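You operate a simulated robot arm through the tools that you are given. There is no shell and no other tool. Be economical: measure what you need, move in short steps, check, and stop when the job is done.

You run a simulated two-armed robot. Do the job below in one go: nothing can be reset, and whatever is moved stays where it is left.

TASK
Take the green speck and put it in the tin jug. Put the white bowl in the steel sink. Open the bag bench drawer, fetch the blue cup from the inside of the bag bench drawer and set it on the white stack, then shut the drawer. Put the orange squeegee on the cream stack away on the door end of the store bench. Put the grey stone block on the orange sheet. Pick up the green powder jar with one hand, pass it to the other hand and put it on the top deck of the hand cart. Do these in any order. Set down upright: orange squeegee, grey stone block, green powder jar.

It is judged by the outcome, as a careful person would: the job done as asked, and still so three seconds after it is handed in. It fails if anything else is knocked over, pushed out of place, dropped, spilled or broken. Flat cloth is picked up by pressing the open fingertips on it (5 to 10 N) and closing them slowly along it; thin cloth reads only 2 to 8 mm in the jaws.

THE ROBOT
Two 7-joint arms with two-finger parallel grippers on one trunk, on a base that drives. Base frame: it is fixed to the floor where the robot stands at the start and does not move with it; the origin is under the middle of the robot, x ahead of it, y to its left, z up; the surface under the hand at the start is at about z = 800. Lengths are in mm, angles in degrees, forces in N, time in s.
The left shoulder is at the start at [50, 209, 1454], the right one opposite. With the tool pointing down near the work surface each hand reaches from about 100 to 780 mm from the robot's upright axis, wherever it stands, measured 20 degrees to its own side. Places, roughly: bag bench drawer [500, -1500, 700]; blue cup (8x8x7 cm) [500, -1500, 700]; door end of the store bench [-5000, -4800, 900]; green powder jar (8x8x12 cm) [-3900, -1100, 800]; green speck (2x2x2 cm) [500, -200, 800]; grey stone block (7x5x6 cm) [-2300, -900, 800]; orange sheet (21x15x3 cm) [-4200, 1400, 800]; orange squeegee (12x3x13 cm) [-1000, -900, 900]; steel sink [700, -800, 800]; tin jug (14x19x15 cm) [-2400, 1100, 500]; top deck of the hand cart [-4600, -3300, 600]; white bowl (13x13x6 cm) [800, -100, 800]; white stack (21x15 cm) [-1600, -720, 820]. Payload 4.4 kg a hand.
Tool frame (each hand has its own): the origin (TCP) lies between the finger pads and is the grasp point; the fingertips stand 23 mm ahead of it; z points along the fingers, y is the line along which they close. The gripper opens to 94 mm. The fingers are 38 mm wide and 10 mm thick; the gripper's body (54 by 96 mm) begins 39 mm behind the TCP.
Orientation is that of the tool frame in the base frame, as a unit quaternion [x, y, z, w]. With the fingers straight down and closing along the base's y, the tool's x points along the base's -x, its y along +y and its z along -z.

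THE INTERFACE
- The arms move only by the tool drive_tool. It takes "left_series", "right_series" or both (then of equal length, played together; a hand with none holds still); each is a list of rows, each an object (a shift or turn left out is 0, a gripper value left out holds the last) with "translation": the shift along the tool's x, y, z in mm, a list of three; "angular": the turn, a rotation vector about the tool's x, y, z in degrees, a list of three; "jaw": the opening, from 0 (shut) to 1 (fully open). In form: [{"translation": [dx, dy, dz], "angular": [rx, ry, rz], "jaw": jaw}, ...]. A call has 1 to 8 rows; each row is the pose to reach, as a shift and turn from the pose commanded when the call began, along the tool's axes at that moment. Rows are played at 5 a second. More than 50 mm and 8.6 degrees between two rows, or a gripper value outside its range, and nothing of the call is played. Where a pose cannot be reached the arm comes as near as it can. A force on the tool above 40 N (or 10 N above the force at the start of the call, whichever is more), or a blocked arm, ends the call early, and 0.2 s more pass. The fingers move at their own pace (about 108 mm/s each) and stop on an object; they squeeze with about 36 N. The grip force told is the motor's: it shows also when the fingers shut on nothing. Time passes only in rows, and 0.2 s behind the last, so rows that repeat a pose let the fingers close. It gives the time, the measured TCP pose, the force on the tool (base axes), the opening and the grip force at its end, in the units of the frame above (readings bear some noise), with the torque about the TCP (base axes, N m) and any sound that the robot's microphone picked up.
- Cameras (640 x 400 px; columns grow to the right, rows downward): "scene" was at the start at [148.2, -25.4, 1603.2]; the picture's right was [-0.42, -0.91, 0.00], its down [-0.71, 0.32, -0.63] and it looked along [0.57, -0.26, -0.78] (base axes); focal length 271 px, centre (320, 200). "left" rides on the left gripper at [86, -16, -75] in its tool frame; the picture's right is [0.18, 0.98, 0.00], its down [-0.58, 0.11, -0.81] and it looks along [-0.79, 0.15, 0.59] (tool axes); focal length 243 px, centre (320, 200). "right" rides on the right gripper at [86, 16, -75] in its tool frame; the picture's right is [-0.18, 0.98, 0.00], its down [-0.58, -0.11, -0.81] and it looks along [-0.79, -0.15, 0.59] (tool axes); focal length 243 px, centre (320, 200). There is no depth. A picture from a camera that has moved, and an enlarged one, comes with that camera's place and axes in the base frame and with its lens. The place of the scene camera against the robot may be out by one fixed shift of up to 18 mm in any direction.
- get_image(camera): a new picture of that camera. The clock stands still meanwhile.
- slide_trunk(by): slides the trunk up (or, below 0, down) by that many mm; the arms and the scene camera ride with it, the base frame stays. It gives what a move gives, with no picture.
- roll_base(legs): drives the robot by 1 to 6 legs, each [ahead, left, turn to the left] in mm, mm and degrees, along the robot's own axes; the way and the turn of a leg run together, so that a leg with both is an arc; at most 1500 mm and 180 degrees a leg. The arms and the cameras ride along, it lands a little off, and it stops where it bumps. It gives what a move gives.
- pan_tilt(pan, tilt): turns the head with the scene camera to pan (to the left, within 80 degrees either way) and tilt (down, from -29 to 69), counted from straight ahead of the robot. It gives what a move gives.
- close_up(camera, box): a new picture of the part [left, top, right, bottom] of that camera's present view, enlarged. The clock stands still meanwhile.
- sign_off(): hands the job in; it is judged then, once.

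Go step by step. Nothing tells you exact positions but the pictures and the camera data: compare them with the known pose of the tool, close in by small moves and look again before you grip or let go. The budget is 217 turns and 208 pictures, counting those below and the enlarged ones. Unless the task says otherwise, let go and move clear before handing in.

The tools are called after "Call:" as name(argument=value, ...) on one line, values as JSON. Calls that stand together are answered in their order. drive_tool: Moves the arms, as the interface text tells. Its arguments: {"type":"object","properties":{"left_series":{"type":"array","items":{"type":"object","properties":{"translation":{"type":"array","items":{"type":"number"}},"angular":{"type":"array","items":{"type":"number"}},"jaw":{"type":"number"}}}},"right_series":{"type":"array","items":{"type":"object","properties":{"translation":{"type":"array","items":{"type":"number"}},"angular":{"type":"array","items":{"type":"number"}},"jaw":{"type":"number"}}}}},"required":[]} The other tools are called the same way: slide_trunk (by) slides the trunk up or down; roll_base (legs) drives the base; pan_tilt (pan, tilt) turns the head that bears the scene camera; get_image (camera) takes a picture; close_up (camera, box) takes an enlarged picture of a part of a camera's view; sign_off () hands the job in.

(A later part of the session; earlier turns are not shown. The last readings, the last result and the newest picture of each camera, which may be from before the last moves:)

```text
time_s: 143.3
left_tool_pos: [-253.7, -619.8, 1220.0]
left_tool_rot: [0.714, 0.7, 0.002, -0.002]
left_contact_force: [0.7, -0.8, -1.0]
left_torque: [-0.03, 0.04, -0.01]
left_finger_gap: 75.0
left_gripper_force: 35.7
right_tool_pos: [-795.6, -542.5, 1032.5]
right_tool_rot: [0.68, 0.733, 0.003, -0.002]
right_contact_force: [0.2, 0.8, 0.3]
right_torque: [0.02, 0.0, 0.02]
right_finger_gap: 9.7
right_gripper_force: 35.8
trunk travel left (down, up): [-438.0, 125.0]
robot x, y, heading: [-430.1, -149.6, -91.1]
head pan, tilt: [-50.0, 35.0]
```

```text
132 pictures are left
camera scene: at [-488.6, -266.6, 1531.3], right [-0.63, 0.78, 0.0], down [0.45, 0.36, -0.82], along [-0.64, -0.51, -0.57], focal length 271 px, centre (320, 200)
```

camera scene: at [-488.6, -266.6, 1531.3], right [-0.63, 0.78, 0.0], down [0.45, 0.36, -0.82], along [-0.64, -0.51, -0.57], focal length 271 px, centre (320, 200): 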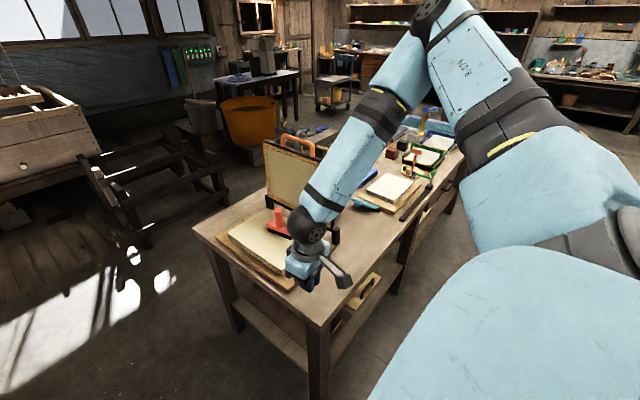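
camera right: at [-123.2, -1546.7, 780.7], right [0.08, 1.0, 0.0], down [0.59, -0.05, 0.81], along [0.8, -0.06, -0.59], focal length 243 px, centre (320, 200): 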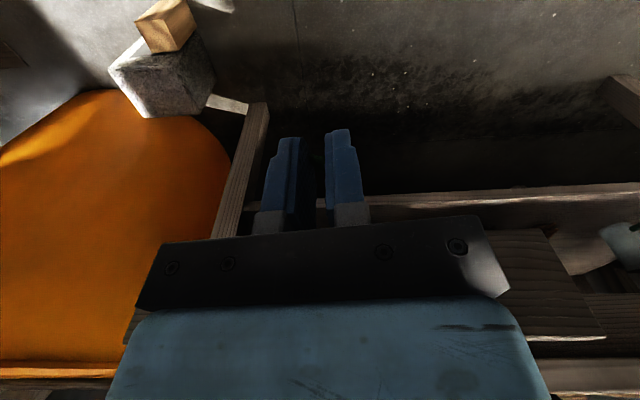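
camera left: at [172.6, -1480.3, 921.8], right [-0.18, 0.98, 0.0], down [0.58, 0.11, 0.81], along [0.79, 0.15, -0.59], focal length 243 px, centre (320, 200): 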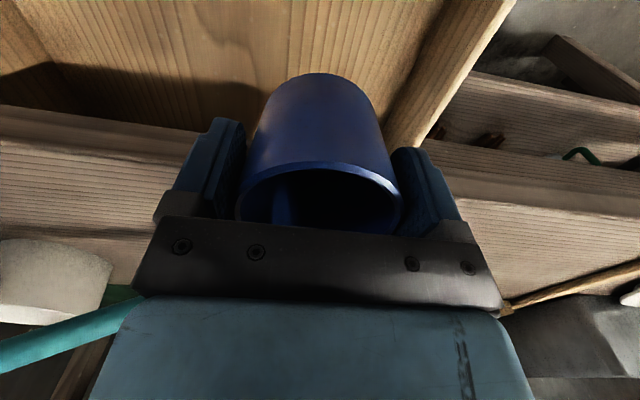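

Raising the right hand and sliding along to the white stack.

Call:
drive_tool(right_series=[{"translation": [0, 0, -45]}, {"translation": [0, 0, -90]}, {"translation": [0, 0, -135]}])

Call:
roll_base(legs=[[0, -1270, 1]])

Call:
pan_tilt(pan=5, tilt=50)

Call:
get_image(camera="scene")

```text
time_s: 144.1
left_tool_pos: [-253.0, -618.9, 1219.6]
left_tool_rot: [0.715, 0.7, 0.0, 0.0]
left_contact_force: [0.7, -0.2, -2.1]
left_torque: [0.02, 0.0, 0.04]
left_finger_gap: 75.0
left_gripper_force: 35.7
right_tool_pos: [-796.0, -541.6, 1167.9]
right_tool_rot: [0.68, 0.733, 0.004, -0.001]
right_contact_force: [0.1, -0.1, 0.0]
right_torque: [0.05, -0.01, 0.01]
right_finger_gap: 9.6
right_gripper_force: 35.9
trunk travel left (down, up): [-438.0, 125.0]
robot x, y, heading: [-428.8, -149.7, -91.1]
head pan, tilt: [-50.0, 35.0]
```

```text
time_s: 155.5
left_tool_pos: [-1534.1, -593.2, 1219.2]
left_tool_rot: [0.712, 0.702, 0.002, -0.002]
left_contact_force: [0.6, -0.2, -1.0]
left_torque: [-0.03, 0.0, 0.0]
left_finger_gap: 75.0
left_gripper_force: 36.2
right_tool_pos: [-2076.6, -519.6, 1166.4]
right_tool_rot: [0.677, 0.736, 0.004, -0.001]
right_contact_force: [0.0, 0.5, 0.5]
right_torque: [-0.05, 0.03, -0.03]
right_finger_gap: 9.7
right_gripper_force: 35.6
trunk travel left (down, up): [-438.0, 125.0]
robot x, y, heading: [-1714.2, -124.7, -90.9]
head pan, tilt: [-50.0, 35.0]
```

```text
time_s: 156.8
left_tool_pos: [-1535.0, -594.0, 1220.4]
left_tool_rot: [0.713, 0.702, 0.001, -0.002]
left_contact_force: [-0.2, -0.2, -1.7]
left_torque: [0.0, -0.01, 0.0]
left_finger_gap: 75.2
left_gripper_force: 35.9
right_tool_pos: [-2076.9, -519.7, 1165.8]
right_tool_rot: [0.677, 0.736, 0.004, 0.0]
right_contact_force: [-0.6, 0.6, 0.3]
right_torque: [0.02, 0.01, -0.01]
right_finger_gap: 9.5
right_gripper_force: 36.4
trunk travel left (down, up): [-438.0, 125.0]
robot x, y, heading: [-1714.9, -124.1, -91.1]
head pan, tilt: [5.0, 50.0]
```

```text
131 pictures are left
camera scene: at [-1697.1, -263.4, 1509.6], right [-1.0, -0.07, 0.0], down [-0.05, 0.76, -0.64], along [0.04, -0.64, -0.77], focal length 271 px, centre (320, 200)
```

scene: 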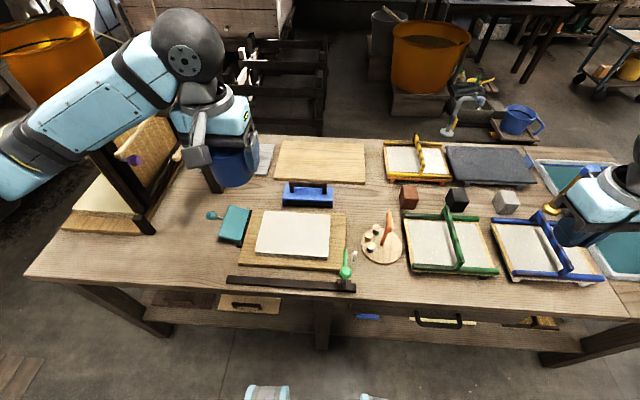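

The white stack is at about [-1588, -706] and the grey stone block at about [-2292, -889]. I'll bring the cup over the white stack.

Call:
drive_tool(left_series=[{"translation": [-19, -9, 42]}, {"translation": [-38, -17, 84]}, {"translation": [-57, -26, 126]}, {"translation": [-76, -34, 168]}, {"translation": [-96, -43, 210]}, {"translation": [-115, -51, 250]}])

Call:
get_image(camera="left")

Call:
get_image(camera="scene")

```text
time_s: 158.2
left_tool_pos: [-1587.4, -705.6, 967.8]
left_tool_rot: [0.713, 0.701, 0.001, -0.001]
left_contact_force: [0.6, -1.3, -1.5]
left_torque: [-0.02, 0.01, 0.0]
left_finger_gap: 74.7
left_gripper_force: 36.2
right_tool_pos: [-2078.3, -520.9, 1166.1]
right_tool_rot: [0.677, 0.736, 0.004, -0.001]
right_contact_force: [0.0, 0.0, -0.6]
right_torque: [-0.02, 0.04, 0.01]
right_finger_gap: 9.6
right_gripper_force: 35.9
trunk travel left (down, up): [-438.0, 125.0]
robot x, y, heading: [-1713.3, -120.8, -90.8]
head pan, tilt: [5.0, 50.0]
```

```text
130 pictures are left
camera left: at [-1601.5, -621.0, 1043.0], right [0.99, 0.17, 0.0], down [0.1, -0.59, 0.8], along [0.14, -0.79, -0.59], focal length 243 px, centre (320, 200)
```

left: 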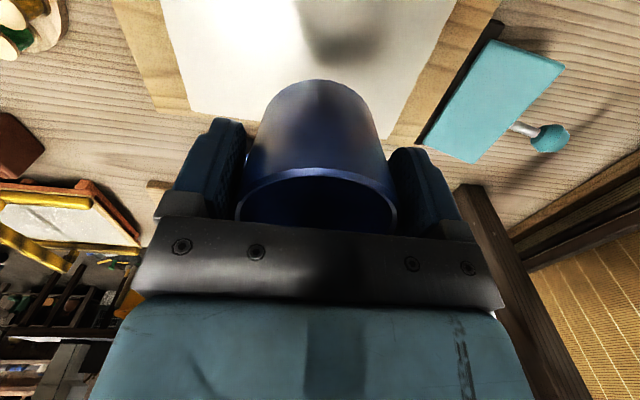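

```text
129 pictures are left
camera scene: at [-1697.5, -264.4, 1509.5], right [-1.0, -0.07, 0.0], down [-0.05, 0.76, -0.64], along [0.05, -0.64, -0.77], focal length 271 px, centre (320, 200)
```

scene: 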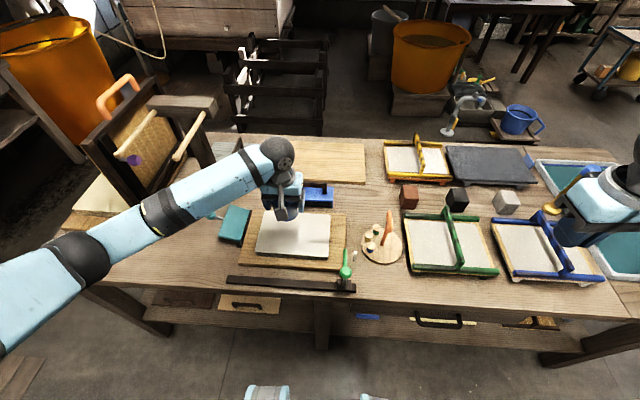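

The stack's centre is about [-1596, -713]. I'll lower the cup onto it.

Call:
drive_tool(left_series=[{"translation": [-7, -9, 30]}, {"translation": [-7, -9, 60]}, {"translation": [-7, -9, 76]}, {"translation": [-7, -9, 80]}])

Call:
close_up(camera="scene", box=[210, 130, 370, 290])

```text
time_s: 159.2
left_tool_pos: [-1596.4, -713.7, 888.5]
left_tool_rot: [0.713, 0.701, 0.001, -0.001]
left_contact_force: [0.4, -0.9, -2.4]
left_torque: [0.03, -0.02, 0.01]
left_finger_gap: 75.2
left_gripper_force: 36.4
right_tool_pos: [-2077.6, -519.2, 1167.4]
right_tool_rot: [0.678, 0.735, 0.003, -0.001]
right_contact_force: [0.5, -0.1, -1.2]
right_torque: [0.01, 0.03, -0.01]
right_finger_gap: 9.5
right_gripper_force: 36.1
trunk travel left (down, up): [-438.0, 125.0]
robot x, y, heading: [-1713.6, -123.8, -90.8]
head pan, tilt: [5.0, 50.0]
```

```text
2.50 times, centred on (290, 210) of scene
camera zoom: at [-1697.3, -263.6, 1509.5], right [-1.0, -0.07, 0.0], down [-0.05, 0.76, -0.64], along [0.05, -0.64, -0.77], focal length 677 px, centre (395, 175)
```

zoom: 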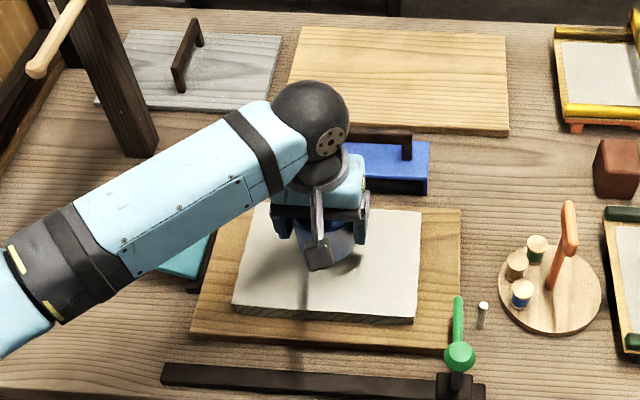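

Not touching yet. Lowering in small steps until contact.

Call:
drive_tool(left_series=[{"translation": [0, 0, 4]}, {"translation": [0, 0, 8]}, {"translation": [0, 0, 12]}])

```text
time_s: 160.0
left_tool_pos: [-1597.0, -714.4, 877.2]
left_tool_rot: [0.713, 0.701, 0.001, -0.001]
left_contact_force: [-0.6, -0.3, -0.7]
left_torque: [-0.03, -0.01, -0.01]
left_finger_gap: 74.7
left_gripper_force: 36.0
right_tool_pos: [-2078.0, -519.2, 1167.3]
right_tool_rot: [0.677, 0.736, 0.004, -0.002]
right_contact_force: [-0.3, 0.2, 0.1]
right_torque: [0.01, 0.01, 0.01]
right_finger_gap: 9.7
right_gripper_force: 35.7
trunk travel left (down, up): [-438.0, 125.0]
robot x, y, heading: [-1715.1, -125.3, -91.2]
head pan, tilt: [5.0, 50.0]
```

Call:
drive_tool(left_series=[{"translation": [0, 0, 4]}, {"translation": [0, 0, 8]}])

Call:
get_image(camera="left")

```text
time_s: 160.6
left_tool_pos: [-1596.7, -714.2, 871.4]
left_tool_rot: [0.713, 0.701, 0.0, 0.0]
left_contact_force: [1.3, -1.3, 9.2]
left_torque: [0.04, 0.26, 0.02]
left_finger_gap: 75.2
left_gripper_force: 35.7
right_tool_pos: [-2078.3, -518.9, 1167.2]
right_tool_rot: [0.678, 0.735, 0.003, -0.001]
right_contact_force: [-0.1, 0.4, -0.5]
right_torque: [-0.02, -0.03, 0.0]
right_finger_gap: 9.7
right_gripper_force: 35.9
trunk travel left (down, up): [-438.0, 125.0]
robot x, y, heading: [-1711.8, -125.2, -91.1]
head pan, tilt: [5.0, 50.0]
```

```text
127 pictures are left
camera left: at [-1610.6, -629.0, 946.0], right [0.99, 0.17, 0.0], down [0.1, -0.58, 0.81], along [0.14, -0.8, -0.59], focal length 243 px, centre (320, 200)
```

left: 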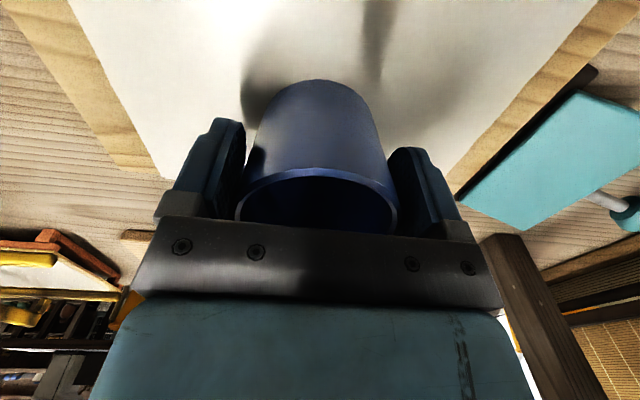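

Contact at z 871. Releasing and lifting.

Call:
drive_tool(left_series=[{"jaw": 0.9}, {"jaw": 1}, {"jaw": 1}, {"translation": [0, 0, -25]}, {"translation": [0, 0, -70]}, {"translation": [0, 0, -115]}, {"translation": [0, 0, -160]}])

Call:
get_image(camera="left")

```text
time_s: 162.2
left_tool_pos: [-1597.3, -714.0, 1029.4]
left_tool_rot: [0.712, 0.702, 0.001, -0.001]
left_contact_force: [0.1, 0.2, 0.7]
left_torque: [0.02, -0.03, 0.0]
left_finger_gap: 93.8
left_gripper_force: 0.1
right_tool_pos: [-2076.8, -518.8, 1166.6]
right_tool_rot: [0.678, 0.735, 0.003, -0.001]
right_contact_force: [-0.7, 0.6, -0.9]
right_torque: [-0.04, 0.0, 0.01]
right_finger_gap: 9.6
right_gripper_force: 35.5
trunk travel left (down, up): [-438.0, 125.0]
robot x, y, heading: [-1711.9, -128.4, -91.3]
head pan, tilt: [5.0, 50.0]
```

```text
126 pictures are left
camera left: at [-1611.6, -627.9, 1104.7], right [0.99, 0.17, 0.0], down [0.1, -0.59, 0.8], along [0.14, -0.79, -0.59], focal length 243 px, centre (320, 200)
```

left: 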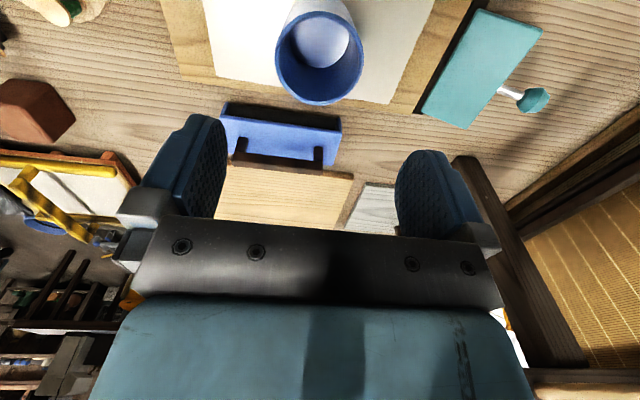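

The cup stands on the white stack. Next is the grey stone block: I'll slide right and forward to reach it with the left hand.

Call:
drive_tool(left_series=[{"translation": [0, 0, -40]}, {"translation": [0, 0, -70]}])

Call:
roll_base(legs=[[12, -690, 1], [85, 0, 0]])

Call:
get_image(camera="left")

Call:
get_image(camera="scene")

```text
time_s: 162.8
left_tool_pos: [-1596.0, -714.0, 1098.2]
left_tool_rot: [0.713, 0.702, 0.002, -0.001]
left_contact_force: [0.5, -0.7, 0.4]
left_torque: [0.01, 0.0, 0.02]
left_finger_gap: 93.9
left_gripper_force: 0.1
right_tool_pos: [-2077.5, -519.4, 1166.2]
right_tool_rot: [0.678, 0.735, 0.004, -0.001]
right_contact_force: [-0.8, 0.4, -0.2]
right_torque: [-0.01, 0.01, 0.02]
right_finger_gap: 9.3
right_gripper_force: 36.2
trunk travel left (down, up): [-438.0, 125.0]
robot x, y, heading: [-1714.7, -122.9, -91.1]
head pan, tilt: [5.0, 50.0]
```

```text
time_s: 169.9
left_tool_pos: [-2267.1, -800.7, 1099.0]
left_tool_rot: [0.705, 0.709, 0.001, -0.001]
left_contact_force: [-0.5, 0.1, 0.6]
left_torque: [-0.04, -0.01, -0.01]
left_finger_gap: 94.1
left_gripper_force: 0.0
right_tool_pos: [-2750.3, -616.5, 1166.0]
right_tool_rot: [0.669, 0.743, 0.004, -0.001]
right_contact_force: [0.5, 0.0, 0.6]
right_torque: [-0.03, -0.01, 0.0]
right_finger_gap: 9.6
right_gripper_force: 36.3
trunk travel left (down, up): [-438.0, 125.0]
robot x, y, heading: [-2393.7, -216.5, -89.8]
head pan, tilt: [5.0, 50.0]
```

```text
125 pictures are left
camera left: at [-2282.0, -716.9, 1173.5], right [0.98, 0.19, 0.0], down [0.11, -0.58, 0.8], along [0.15, -0.79, -0.59], focal length 243 px, centre (320, 200)
```

left: 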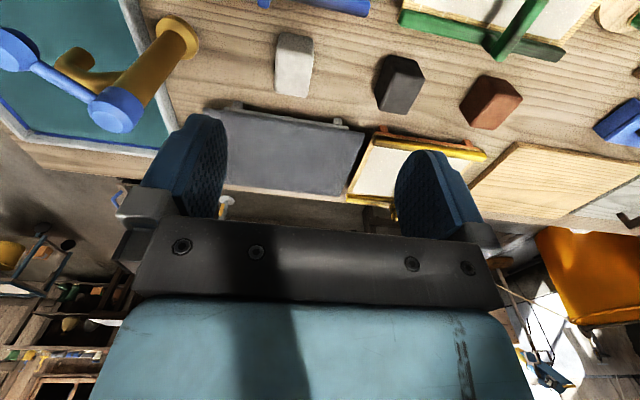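

```text
124 pictures are left
camera scene: at [-2375.6, -353.4, 1509.6], right [-1.0, -0.09, 0.0], down [-0.07, 0.76, -0.64], along [0.06, -0.64, -0.77], focal length 271 px, centre (320, 200)
```

scene: 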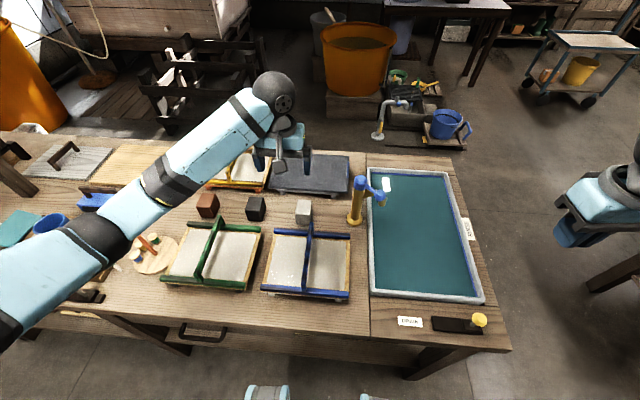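

The grey block is at about [-2286, -868], with its 5 cm side across my finger direction. I'll move above it.

Call:
drive_tool(left_series=[{"translation": [-17, -5, 45]}, {"translation": [-34, -10, 90]}, {"translation": [-50, -15, 135]}, {"translation": [-67, -19, 170]}])

Call:
get_image(camera="left")

```text
time_s: 170.9
left_tool_pos: [-2283.1, -867.8, 929.2]
left_tool_rot: [0.705, 0.709, 0.002, -0.001]
left_contact_force: [-0.3, 0.1, -0.4]
left_torque: [0.02, -0.06, 0.01]
left_finger_gap: 94.2
left_gripper_force: 0.0
right_tool_pos: [-2749.7, -616.6, 1166.3]
right_tool_rot: [0.669, 0.743, 0.004, -0.001]
right_contact_force: [-0.8, 0.7, 0.4]
right_torque: [0.06, 0.0, -0.02]
right_finger_gap: 9.7
right_gripper_force: 36.5
trunk travel left (down, up): [-438.0, 125.0]
robot x, y, heading: [-2393.7, -211.2, -89.9]
head pan, tilt: [5.0, 50.0]
```

```text
123 pictures are left
camera left: at [-2299.8, -783.1, 1003.1], right [0.98, 0.19, 0.0], down [0.11, -0.58, 0.8], along [0.15, -0.79, -0.59], focal length 243 px, centre (320, 200)
```

left: 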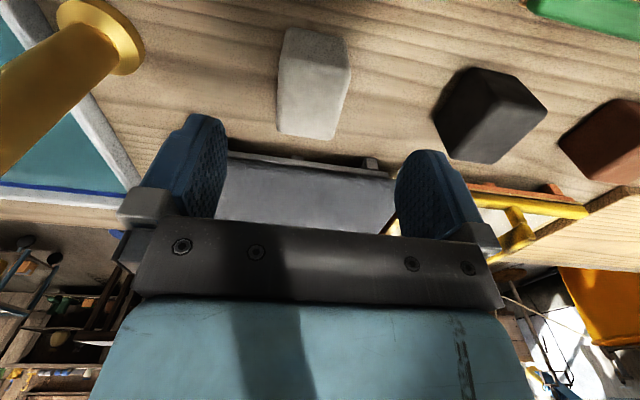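

Call:
drive_tool(left_series=[{"translation": [-6, -4, 40]}, {"translation": [-6, -4, 75]}, {"translation": [-6, -4, 97]}])

Call:
get_image(camera="left")

```text
time_s: 171.7
left_tool_pos: [-2287.8, -874.7, 831.5]
left_tool_rot: [0.706, 0.708, 0.001, -0.001]
left_contact_force: [-0.3, -0.1, -0.1]
left_torque: [0.0, -0.01, 0.0]
left_finger_gap: 94.2
left_gripper_force: 0.1
right_tool_pos: [-2750.8, -617.6, 1165.9]
right_tool_rot: [0.67, 0.742, 0.004, -0.001]
right_contact_force: [-0.6, 0.0, -0.1]
right_torque: [0.01, 0.0, -0.02]
right_finger_gap: 9.4
right_gripper_force: 36.2
trunk travel left (down, up): [-438.0, 125.0]
robot x, y, heading: [-2394.2, -215.1, -89.6]
head pan, tilt: [5.0, 50.0]
```

```text
122 pictures are left
camera left: at [-2303.4, -789.3, 906.0], right [0.98, 0.19, 0.0], down [0.11, -0.58, 0.8], along [0.15, -0.79, -0.59], focal length 243 px, centre (320, 200)
```

left: 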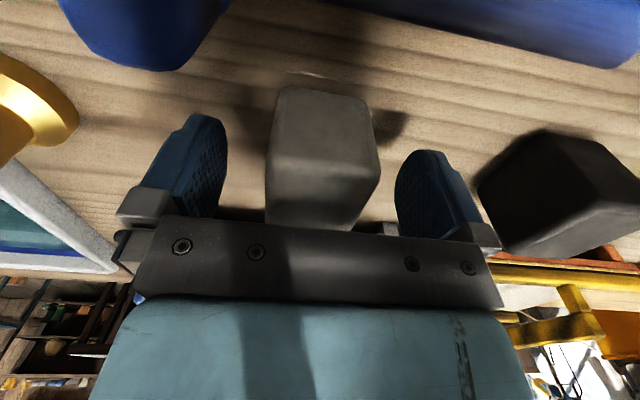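

The block sits between the fingers. Close and lift.

Call:
drive_tool(left_series=[{"jaw": 0.3}, {"jaw": 0.3}, {"jaw": 0.3}, {"translation": [0, 0, -30]}, {"translation": [0, 0, -75]}, {"translation": [0, 0, -120]}, {"translation": [0, 0, -165]}, {"translation": [0, 0, -210]}])

Call:
get_image(camera="left")

Call:
pan_tilt(pan=-80, tilt=25)

Call:
get_image(camera="scene")

```text
time_s: 173.5
left_tool_pos: [-2289.7, -874.8, 1040.8]
left_tool_rot: [0.705, 0.709, 0.002, -0.001]
left_contact_force: [-1.2, 0.1, -4.9]
left_torque: [0.04, 0.01, 0.01]
left_finger_gap: 49.8
left_gripper_force: 36.1
right_tool_pos: [-2750.6, -617.9, 1166.8]
right_tool_rot: [0.669, 0.743, 0.004, -0.002]
right_contact_force: [0.0, 0.9, -0.9]
right_torque: [-0.04, -0.02, 0.02]
right_finger_gap: 9.6
right_gripper_force: 35.6
trunk travel left (down, up): [-438.0, 125.0]
robot x, y, heading: [-2394.4, -216.6, -89.4]
head pan, tilt: [5.0, 50.0]
```

```text
121 pictures are left
camera left: at [-2305.7, -789.5, 1116.0], right [0.98, 0.19, 0.0], down [0.11, -0.58, 0.8], along [0.15, -0.79, -0.59], focal length 243 px, centre (320, 200)
```

left: 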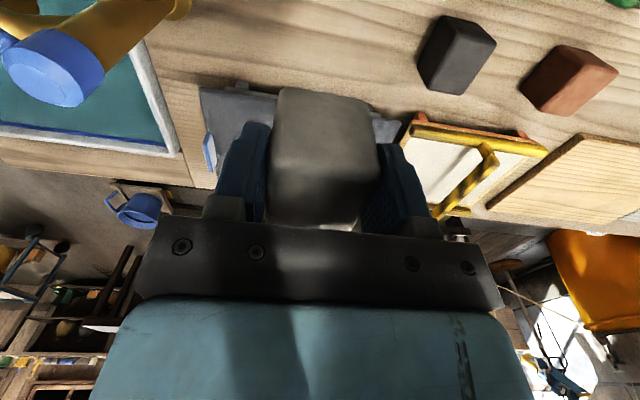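

```text
time_s: 175.1
left_tool_pos: [-2288.5, -874.9, 1040.2]
left_tool_rot: [0.705, 0.709, 0.002, -0.001]
left_contact_force: [0.7, 0.1, -4.4]
left_torque: [0.06, -0.01, 0.0]
left_finger_gap: 49.8
left_gripper_force: 35.8
right_tool_pos: [-2749.6, -618.2, 1166.9]
right_tool_rot: [0.67, 0.743, 0.004, -0.001]
right_contact_force: [0.4, 0.0, -0.4]
right_torque: [-0.02, 0.03, 0.01]
right_finger_gap: 9.7
right_gripper_force: 36.0
trunk travel left (down, up): [-438.0, 125.0]
robot x, y, heading: [-2393.8, -215.3, -89.7]
head pan, tilt: [-80.0, 25.0]
```

```text
120 pictures are left
camera scene: at [-2473.1, -293.8, 1547.0], right [-0.18, 0.98, 0.0], down [0.42, 0.08, -0.91], along [-0.89, -0.16, -0.42], focal length 271 px, centre (320, 200)
```

scene: 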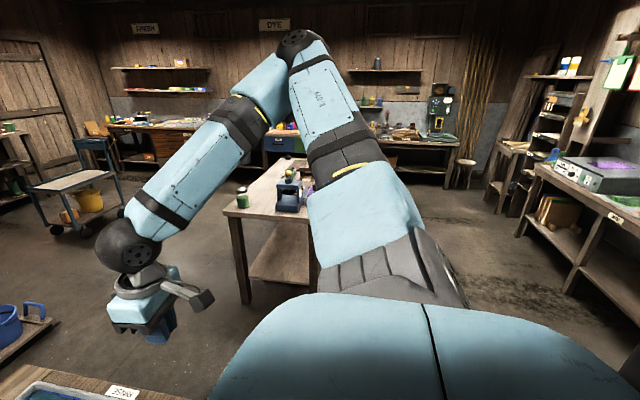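

The block is held, and I can see the green jar on the far table. I'll back off and turn right to find the tin jug.

Call:
roll_base(legs=[[-300, 0, 0], [0, 0, -90]])

Call:
pan_tilt(pan=-70, tilt=35)

Call:
get_image(camera="scene")

Call:
pan_tilt(pan=0, tilt=20)

Call:
get_image(camera="scene")

```text
time_s: 180.8
left_tool_pos: [-3051.9, -44.9, 1041.5]
left_tool_rot: [1.0, 0.018, 0.002, 0.0]
left_contact_force: [-0.1, 0.5, -4.8]
left_torque: [0.01, -0.08, 0.0]
left_finger_gap: 49.8
left_gripper_force: 35.7
right_tool_pos: [-2809.8, 424.1, 1166.2]
right_tool_rot: [0.998, 0.068, 0.004, 0.002]
right_contact_force: [-0.4, -0.3, -0.3]
right_torque: [-0.01, 0.03, -0.04]
right_finger_gap: 9.7
right_gripper_force: 35.9
trunk travel left (down, up): [-438.0, 125.0]
robot x, y, heading: [-2397.5, 83.5, -178.1]
head pan, tilt: [-80.0, 25.0]
```

```text
time_s: 181.6
left_tool_pos: [-3052.0, -45.7, 1041.3]
left_tool_rot: [1.0, 0.019, 0.002, -0.001]
left_contact_force: [-0.4, -0.1, -4.5]
left_torque: [-0.02, -0.06, 0.0]
left_finger_gap: 49.6
left_gripper_force: 35.8
right_tool_pos: [-2810.2, 423.7, 1165.5]
right_tool_rot: [0.998, 0.068, 0.004, 0.002]
right_contact_force: [-0.4, 0.8, -0.1]
right_torque: [-0.01, 0.02, 0.02]
right_finger_gap: 9.6
right_gripper_force: 35.8
trunk travel left (down, up): [-438.0, 125.0]
robot x, y, heading: [-2394.6, 86.2, -178.1]
head pan, tilt: [-70.0, 35.0]
```

```text
119 pictures are left
camera scene: at [-2485.6, 166.7, 1531.3], right [0.93, 0.38, 0.0], down [0.22, -0.53, -0.82], along [-0.31, 0.76, -0.57], focal length 271 px, centre (320, 200)
```

scene: 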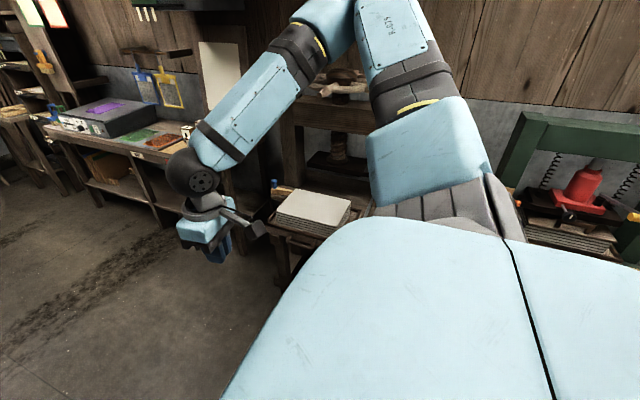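

```text
time_s: 183.0
left_tool_pos: [-3051.4, -44.8, 1040.9]
left_tool_rot: [1.0, 0.019, 0.002, 0.0]
left_contact_force: [0.6, 0.4, -3.8]
left_torque: [0.03, -0.05, -0.03]
left_finger_gap: 49.6
left_gripper_force: 36.1
right_tool_pos: [-2808.7, 423.5, 1167.0]
right_tool_rot: [0.998, 0.068, 0.003, 0.001]
right_contact_force: [-0.1, 0.0, -0.6]
right_torque: [0.02, -0.01, 0.02]
right_finger_gap: 9.5
right_gripper_force: 36.3
trunk travel left (down, up): [-438.0, 125.0]
robot x, y, heading: [-2397.5, 82.0, -178.1]
head pan, tilt: [0.0, 20.0]
```

```text
118 pictures are left
camera scene: at [-2545.6, 81.7, 1555.1], right [-0.04, 1.0, 0.0], down [0.34, 0.01, -0.94], along [-0.94, -0.03, -0.34], focal length 271 px, centre (320, 200)
```

scene: 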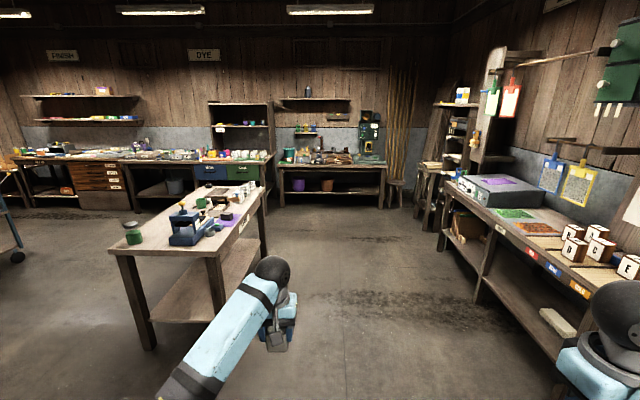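

The orange sheet's bench is on the right side ahead. I'll turn right again to face the jug.

Call:
roll_base(legs=[[0, 100, 0], [0, 0, -91]])

Call:
pan_tilt(pan=0, tilt=40)

Call:
get_image(camera="scene")

```text
time_s: 188.5
left_tool_pos: [-2483.1, 641.7, 1042.2]
left_tool_rot: [-0.701, 0.714, -0.002, 0.0]
left_contact_force: [0.3, -0.2, -3.7]
left_torque: [-0.04, -0.02, 0.02]
left_finger_gap: 49.9
left_gripper_force: 36.0
right_tool_pos: [-2027.7, 376.2, 1166.4]
right_tool_rot: [0.735, -0.678, 0.001, 0.004]
right_contact_force: [0.4, -0.7, 0.4]
right_torque: [0.01, 0.0, -0.01]
right_finger_gap: 9.3
right_gripper_force: 36.0
trunk travel left (down, up): [-438.0, 125.0]
robot x, y, heading: [-2394.4, -18.8, 89.0]
head pan, tilt: [0.0, 20.0]
```

```text
time_s: 189.3
left_tool_pos: [-2484.0, 642.2, 1039.8]
left_tool_rot: [-0.701, 0.713, 0.0, -0.001]
left_contact_force: [0.6, 0.3, -4.4]
left_torque: [-0.05, 0.0, 0.01]
left_finger_gap: 49.8
left_gripper_force: 35.8
right_tool_pos: [-2028.4, 375.9, 1165.1]
right_tool_rot: [0.735, -0.678, 0.002, 0.003]
right_contact_force: [-1.0, 1.2, -0.1]
right_torque: [0.0, -0.04, -0.01]
right_finger_gap: 9.9
right_gripper_force: 36.2
trunk travel left (down, up): [-438.0, 125.0]
robot x, y, heading: [-2393.5, -16.0, 88.6]
head pan, tilt: [0.0, 40.0]
```

```text
117 pictures are left
camera scene: at [-2378.1, 140.5, 1523.7], right [1.0, -0.02, 0.0], down [-0.01, -0.64, -0.77], along [0.01, 0.77, -0.64], focal length 271 px, centre (320, 200)
```

scene: 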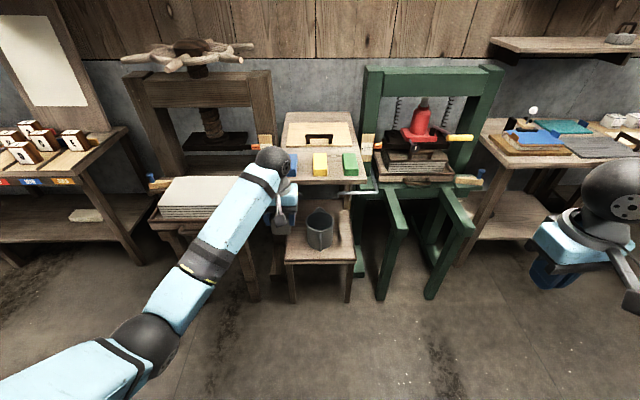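

The jug sits on a low step at about [-2370, 1070]. Zooming in.

Call:
close_up(camera="scene", box=[230, 120, 410, 310])

```text
2.11 times, centred on (320, 215) of scene
camera zoom: at [-2378.1, 140.5, 1523.7], right [1.0, -0.02, 0.0], down [-0.01, -0.64, -0.77], along [0.01, 0.77, -0.64], focal length 570 px, centre (320, 168)
```

zoom: 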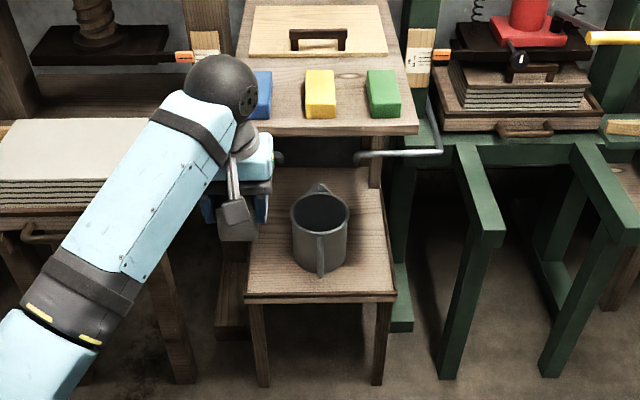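

The step and presses on both sides leave little elbow room, so I'll extend the right arm straight ahead. I'll tuck the left hand (with the block) and extend the right.

Call:
drive_tool(left_series=[{"translation": [30, 22, -20]}, {"translation": [60, 44, -40]}, {"translation": [90, 66, -60]}, {"translation": [120, 88, -80]}, {"translation": [150, 110, -100]}, {"translation": [175, 130, -120]}, {"translation": [200, 150, -140]}, {"translation": [200, 150, -150]}], right_series=[{"translation": [-36, 29, 0]}, {"translation": [-72, 59, 0]}, {"translation": [-108, 89, 0]}, {"translation": [-144, 119, 0]}, {"translation": [-180, 149, 0]}, {"translation": [-216, 179, 0]}, {"translation": [-252, 209, 0]}, {"translation": [-287, 238, 0]}])

Call:
get_image(camera="scene")

```text
time_s: 191.1
left_tool_pos: [-2633.4, 446.0, 1190.3]
left_tool_rot: [-0.7, 0.714, -0.002, -0.002]
left_contact_force: [0.4, -0.1, -5.2]
left_torque: [-0.03, 0.04, -0.04]
left_finger_gap: 49.8
left_gripper_force: 35.9
right_tool_pos: [-2193.6, 570.7, 1194.8]
right_tool_rot: [0.735, -0.678, 0.001, 0.004]
right_contact_force: [-1.3, -0.4, -0.4]
right_torque: [-0.04, 0.01, -0.02]
right_finger_gap: 9.1
right_gripper_force: 36.0
right hand out of reach, approached as far as the arm can: row 6, 7, 8
trunk travel left (down, up): [-438.0, 125.0]
robot x, y, heading: [-2391.5, -14.4, 89.0]
head pan, tilt: [0.0, 40.0]
```

```text
115 pictures are left
camera scene: at [-2377.2, 141.6, 1523.5], right [1.0, -0.02, 0.0], down [-0.01, -0.64, -0.77], along [0.01, 0.77, -0.64], focal length 271 px, centre (320, 200)
```

scene: 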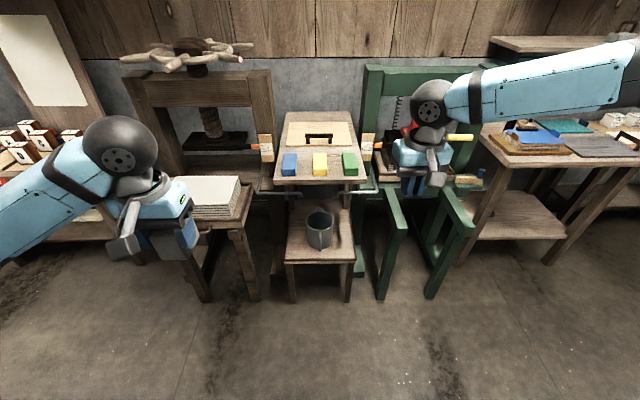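

I'll lower the right hand here to see whether the elbow comes in.

Call:
drive_tool(right_series=[{"translation": [-10, 5, 40]}, {"translation": [-20, 10, 80]}, {"translation": [-30, 15, 120]}, {"translation": [-40, 25, 160]}, {"translation": [-50, 35, 200]}, {"translation": [-60, 45, 240]}, {"translation": [-70, 60, 280]}])

Call:
get_image(camera="scene")

```text
time_s: 192.7
left_tool_pos: [-2633.8, 446.9, 1192.0]
left_tool_rot: [-0.701, 0.713, -0.001, -0.001]
left_contact_force: [-0.1, -1.2, -4.0]
left_torque: [-0.08, 0.0, 0.02]
left_finger_gap: 49.9
left_gripper_force: 35.6
right_tool_pos: [-2126.9, 537.0, 1066.9]
right_tool_rot: [0.734, -0.679, 0.002, 0.004]
right_contact_force: [-0.7, 0.2, 0.7]
right_torque: [0.03, -0.03, -0.02]
right_finger_gap: 9.6
right_gripper_force: 35.9
right hand out of reach, approached as far as the arm can: row 1, 2, 3, 4, 5, 6, 7
trunk travel left (down, up): [-438.0, 125.0]
robot x, y, heading: [-2393.7, -20.6, 89.0]
head pan, tilt: [0.0, 40.0]
```

```text
114 pictures are left
camera scene: at [-2377.8, 140.4, 1523.7], right [1.0, -0.02, 0.0], down [-0.01, -0.64, -0.77], along [0.01, 0.77, -0.64], focal length 271 px, centre (320, 200)
```

scene: 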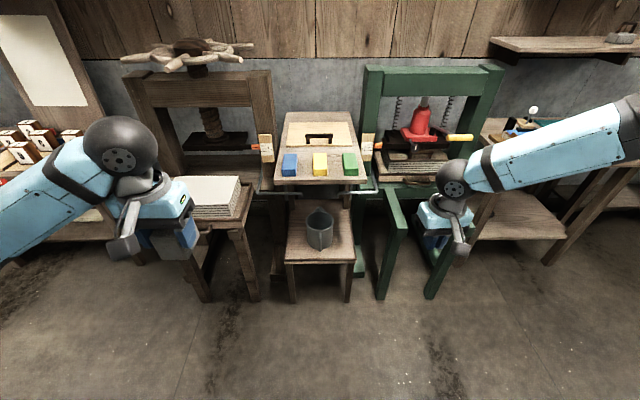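

Lowering pushes the hand outward: the arm is in an awkward elbow-out posture. I'll take it out wide and low, then swing it inward.

Call:
drive_tool(right_series=[{"translation": [12, -46, 5]}, {"translation": [24, -92, 10]}, {"translation": [40, -135, 20]}, {"translation": [60, -175, 40]}, {"translation": [80, -210, 65]}, {"translation": [95, -240, 100]}, {"translation": [105, -265, 140]}, {"translation": [110, -285, 180]}])

Call:
drive_tool(right_series=[{"translation": [5, -10, 45]}, {"translation": [10, -20, 90]}, {"translation": [10, -20, 135]}, {"translation": [10, -20, 180]}, {"translation": [10, -20, 225]}])

Call:
get_image(camera="scene")

```text
time_s: 194.5
left_tool_pos: [-2633.5, 444.1, 1192.7]
left_tool_rot: [-0.7, 0.714, 0.0, -0.002]
left_contact_force: [0.2, -0.9, -3.8]
left_torque: [-0.03, 0.01, 0.01]
left_finger_gap: 49.9
left_gripper_force: 35.7
right_tool_pos: [-1835.7, 436.7, 929.1]
right_tool_rot: [0.735, -0.678, 0.0, 0.003]
right_contact_force: [1.1, 0.0, 0.6]
right_torque: [0.04, 0.03, -0.02]
right_finger_gap: 9.6
right_gripper_force: 36.1
right hand out of reach, approached as far as the arm can: row 8
trunk travel left (down, up): [-438.0, 125.0]
robot x, y, heading: [-2391.7, -19.7, 89.0]
head pan, tilt: [0.0, 40.0]
```

```text
time_s: 195.7
left_tool_pos: [-2632.7, 445.5, 1192.9]
left_tool_rot: [-0.7, 0.714, 0.0, -0.002]
left_contact_force: [0.3, -0.8, -4.6]
left_torque: [-0.04, -0.02, -0.01]
left_finger_gap: 50.1
left_gripper_force: 35.7
right_tool_pos: [-1804.0, 401.3, 905.8]
right_tool_rot: [0.735, -0.678, 0.0, 0.003]
right_contact_force: [-0.2, 0.1, 0.4]
right_torque: [0.01, 0.02, -0.03]
right_finger_gap: 9.4
right_gripper_force: 36.1
right hand out of reach, approached as far as the arm can: row 1, 2, 3, 4, 5
trunk travel left (down, up): [-438.0, 125.0]
robot x, y, heading: [-2390.9, -17.4, 88.9]
head pan, tilt: [0.0, 40.0]
```

```text
113 pictures are left
camera scene: at [-2376.6, 139.6, 1523.8], right [1.0, -0.02, 0.0], down [-0.01, -0.64, -0.77], along [0.01, 0.77, -0.64], focal length 271 px, centre (320, 200)
```

scene: 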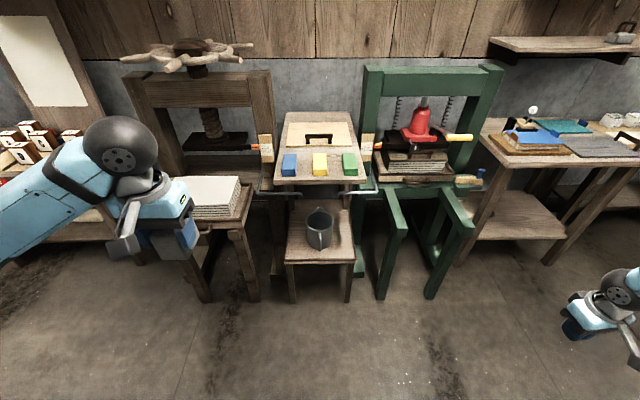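

I'll look at the right arm's shape directly.

Call:
pan_tilt(pan=-60, tilt=40)

Call:
get_image(camera="scene")

Call:
pan_tilt(pan=60, tilt=40)

Call:
get_image(camera="scene")

```text
time_s: 197.0
left_tool_pos: [-2635.2, 444.7, 1190.1]
left_tool_rot: [-0.701, 0.714, -0.001, 0.0]
left_contact_force: [0.2, 0.2, -4.0]
left_torque: [-0.09, -0.01, -0.01]
left_finger_gap: 49.7
left_gripper_force: 36.1
right_tool_pos: [-1804.2, 401.8, 907.1]
right_tool_rot: [0.735, -0.678, 0.001, 0.004]
right_contact_force: [1.0, 0.2, 0.5]
right_torque: [-0.01, 0.01, -0.01]
right_finger_gap: 9.7
right_gripper_force: 36.1
trunk travel left (down, up): [-438.0, 125.0]
robot x, y, heading: [-2393.0, -19.9, 89.0]
head pan, tilt: [-60.0, 40.0]
```

```text
112 pictures are left
camera scene: at [-2305.6, 96.5, 1523.7], right [0.48, -0.88, 0.0], down [-0.56, -0.31, -0.77], along [0.67, 0.37, -0.64], focal length 271 px, centre (320, 200)
```

scene: 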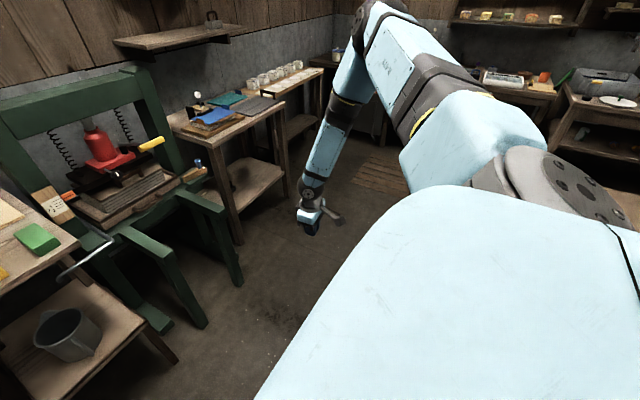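

```text
time_s: 199.0
left_tool_pos: [-2635.1, 445.2, 1191.3]
left_tool_rot: [-0.7, 0.714, -0.001, -0.002]
left_contact_force: [-0.5, 0.6, -4.4]
left_torque: [-0.03, 0.02, 0.0]
left_finger_gap: 49.8
left_gripper_force: 35.9
right_tool_pos: [-1804.9, 401.7, 906.4]
right_tool_rot: [0.734, -0.679, 0.002, 0.003]
right_contact_force: [-0.9, 0.1, 0.1]
right_torque: [-0.02, -0.01, 0.01]
right_finger_gap: 9.8
right_gripper_force: 35.7
trunk travel left (down, up): [-438.0, 125.0]
robot x, y, heading: [-2392.5, -20.0, 89.0]
head pan, tilt: [60.0, 40.0]
```

```text
111 pictures are left
camera scene: at [-2452.6, 99.2, 1523.7], right [0.52, 0.86, 0.0], down [0.55, -0.33, -0.77], along [-0.66, 0.4, -0.64], focal length 271 px, centre (320, 200)
```

scene: 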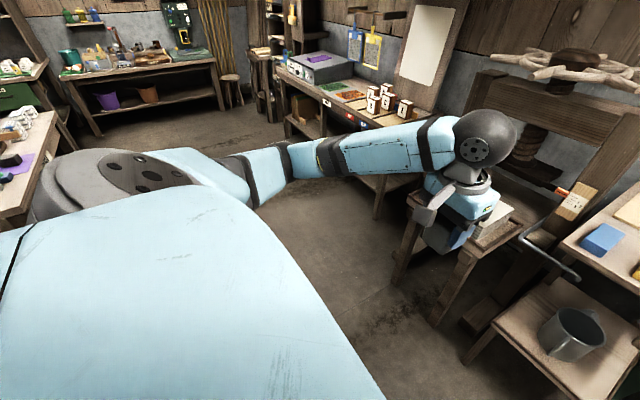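

The right arm is elbow-high, which actually helps here since the forearm comes down steeply. I'll tuck the left hand in and bring the right in to a workable spot, then drive to the jug at an angle.

Call:
drive_tool(left_series=[{"translation": [30, 8, -8]}, {"translation": [60, 16, -16]}, {"translation": [90, 24, -24]}, {"translation": [120, 32, -32]}, {"translation": [150, 42, -42]}, {"translation": [180, 50, -50]}, {"translation": [213, 59, -60]}], right_series=[{"translation": [-10, 35, -30]}, {"translation": [-20, 70, -55]}, {"translation": [-32, 112, -70]}, {"translation": [-44, 154, -85]}, {"translation": [-56, 196, -95]}, {"translation": [-70, 240, -100]}, {"translation": [-83, 282, -105]}])

```text
time_s: 200.6
left_tool_pos: [-2709.6, 317.5, 1271.9]
left_tool_rot: [-0.7, 0.714, -0.002, -0.002]
left_contact_force: [-0.4, 0.4, -5.1]
left_torque: [-0.07, -0.01, 0.03]
left_finger_gap: 49.8
left_gripper_force: 35.9
left hand out of reach, approached as far as the arm can: row 5, 6, 7
right_tool_pos: [-2095.2, 464.7, 1014.6]
right_tool_rot: [0.735, -0.678, 0.002, 0.003]
right_contact_force: [-0.4, 0.4, 0.7]
right_torque: [0.01, -0.05, 0.03]
right_finger_gap: 9.8
right_gripper_force: 36.2
trunk travel left (down, up): [-438.0, 125.0]
robot x, y, heading: [-2393.6, -17.5, 89.1]
head pan, tilt: [60.0, 40.0]
```

Call:
roll_base(legs=[[440, 51, 0], [0, 0, 26]])

Call:
get_image(camera="right")

Call:
pan_tilt(pan=-25, tilt=45)

Call:
get_image(camera="scene")

```text
time_s: 204.6
left_tool_pos: [-2863.1, 594.4, 1272.2]
left_tool_rot: [0.844, -0.537, 0.003, 0.002]
left_contact_force: [-0.1, 0.0, -4.3]
left_torque: [-0.04, -0.03, 0.01]
left_finger_gap: 49.8
left_gripper_force: 36.2
right_tool_pos: [-2378.4, 995.9, 1013.4]
right_tool_rot: [0.868, -0.496, 0.002, 0.003]
right_contact_force: [0.2, -0.3, 0.6]
right_torque: [-0.03, -0.01, 0.02]
right_finger_gap: 9.4
right_gripper_force: 36.0
trunk travel left (down, up): [-438.0, 125.0]
robot x, y, heading: [-2434.1, 432.3, 114.8]
head pan, tilt: [60.0, 40.0]
```

```text
110 pictures are left
camera right: at [-2348.9, 914.7, 1088.4], right [-0.94, -0.34, 0.0], down [-0.2, 0.56, 0.8], along [-0.28, 0.75, -0.6], focal length 243 px, centre (320, 200)
```

right: 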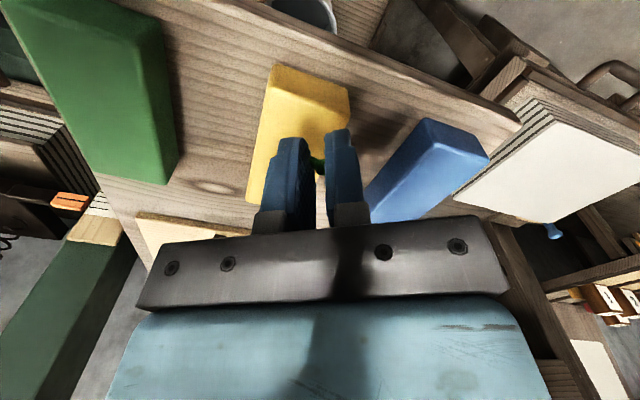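

```text
time_s: 206.2
left_tool_pos: [-2865.4, 594.8, 1271.8]
left_tool_rot: [0.843, -0.537, 0.003, 0.001]
left_contact_force: [-0.3, 0.5, -4.5]
left_torque: [-0.08, -0.03, 0.0]
left_finger_gap: 49.9
left_gripper_force: 35.6
right_tool_pos: [-2379.4, 996.4, 1014.4]
right_tool_rot: [0.868, -0.496, 0.002, 0.003]
right_contact_force: [0.4, -0.3, 1.2]
right_torque: [-0.02, -0.01, 0.03]
right_finger_gap: 9.7
right_gripper_force: 35.8
trunk travel left (down, up): [-438.0, 125.0]
robot x, y, heading: [-2435.7, 430.9, 114.9]
head pan, tilt: [-25.0, 45.0]
```

```text
109 pictures are left
camera scene: at [-2451.3, 578.6, 1516.5], right [1.0, 0.0, 0.0], down [0.0, -0.71, -0.71], along [0.0, 0.71, -0.71], focal length 271 px, centre (320, 200)
```

scene: 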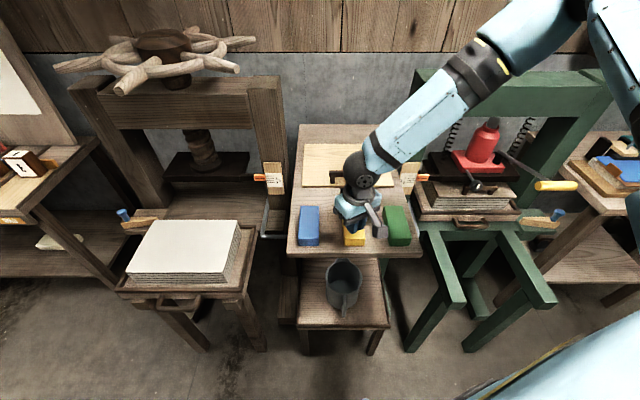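

The jug actually stands under the overhang of a taller table (edge near y 970, z ~900), so I must reach in with the right hand pitched forward. I'll back off and pitch the hand.

Call:
roll_base(legs=[[-200, 0, 0]])

Call:
drive_tool(right_series=[{"angular": [0, -8, 0]}, {"angular": [0, -16, 0]}, {"angular": [0, -24, 0]}, {"angular": [0, -32, 0]}, {"angular": [0, -40, 0]}, {"angular": [0, -48, 0]}, {"angular": [0, -55, 0]}])

Call:
slide_trunk(by=-340)

Call:
get_image(camera="right")

Call:
get_image(camera="scene")

```text
time_s: 207.8
left_tool_pos: [-2779.3, 410.6, 1271.7]
left_tool_rot: [0.843, -0.537, 0.002, 0.001]
left_contact_force: [1.0, 1.6, -3.8]
left_torque: [-0.09, -0.02, 0.03]
left_finger_gap: 49.9
left_gripper_force: 36.1
right_tool_pos: [-2293.2, 812.1, 1013.2]
right_tool_rot: [0.869, -0.494, 0.002, 0.003]
right_contact_force: [-0.5, -0.6, -0.3]
right_torque: [0.0, 0.02, 0.02]
right_finger_gap: 9.3
right_gripper_force: 36.4
trunk travel left (down, up): [-438.0, 125.0]
robot x, y, heading: [-2345.0, 244.1, 115.0]
head pan, tilt: [-25.0, 45.0]
```

```text
time_s: 209.4
left_tool_pos: [-2778.8, 411.6, 1272.4]
left_tool_rot: [0.843, -0.538, 0.002, 0.0]
left_contact_force: [0.9, -0.3, -4.2]
left_torque: [-0.07, 0.0, 0.0]
left_finger_gap: 49.6
left_gripper_force: 36.0
right_tool_pos: [-2280.9, 820.7, 1039.9]
right_tool_rot: [0.772, -0.44, -0.4, -0.226]
right_contact_force: [1.0, -0.1, 0.3]
right_torque: [0.01, 0.0, -0.01]
right_finger_gap: 9.7
right_gripper_force: 36.0
right hand out of reach, approached as far as the arm can: row 5, 6, 7
trunk travel left (down, up): [-438.0, 125.0]
robot x, y, heading: [-2350.9, 246.7, 115.3]
head pan, tilt: [-25.0, 45.0]
```

```text
time_s: 212.8
left_tool_pos: [-2778.2, 411.6, 932.2]
left_tool_rot: [0.844, -0.537, 0.002, 0.001]
left_contact_force: [0.9, 0.1, -4.3]
left_torque: [-0.06, -0.03, 0.03]
left_finger_gap: 49.9
left_gripper_force: 36.1
right_tool_pos: [-2281.5, 820.1, 698.5]
right_tool_rot: [0.772, -0.44, -0.399, -0.224]
right_contact_force: [-0.8, -0.2, -0.7]
right_torque: [-0.01, -0.01, 0.01]
right_finger_gap: 9.4
right_gripper_force: 35.8
trunk travel left (down, up): [-98.0, 465.0]
robot x, y, heading: [-2349.4, 247.1, 115.0]
head pan, tilt: [-25.0, 45.0]
```

```text
108 pictures are left
camera right: at [-2239.0, 716.5, 671.3], right [-0.9, -0.41, 0.15], down [0.26, -0.22, 0.94], along [-0.35, 0.89, 0.3], focal length 243 px, centre (320, 200)
```

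right: 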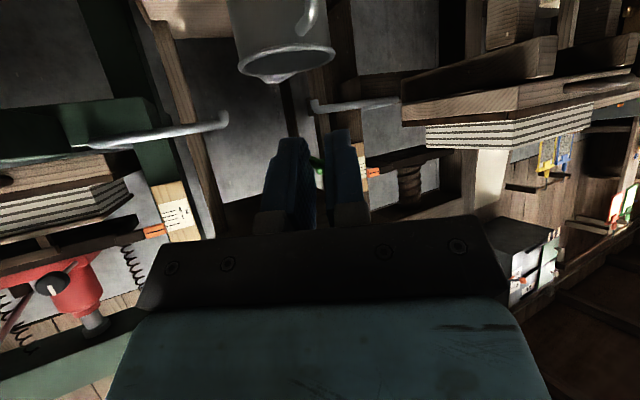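

```text
107 pictures are left
camera scene: at [-2365.8, 395.3, 1176.5], right [1.0, 0.0, 0.0], down [0.0, -0.71, -0.71], along [0.0, 0.71, -0.71], focal length 271 px, centre (320, 200)
```

scene: 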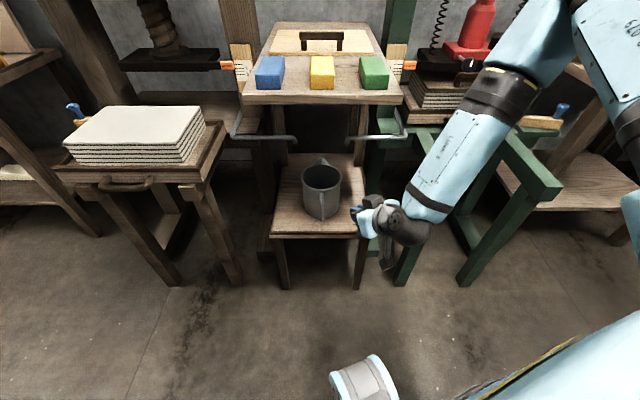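

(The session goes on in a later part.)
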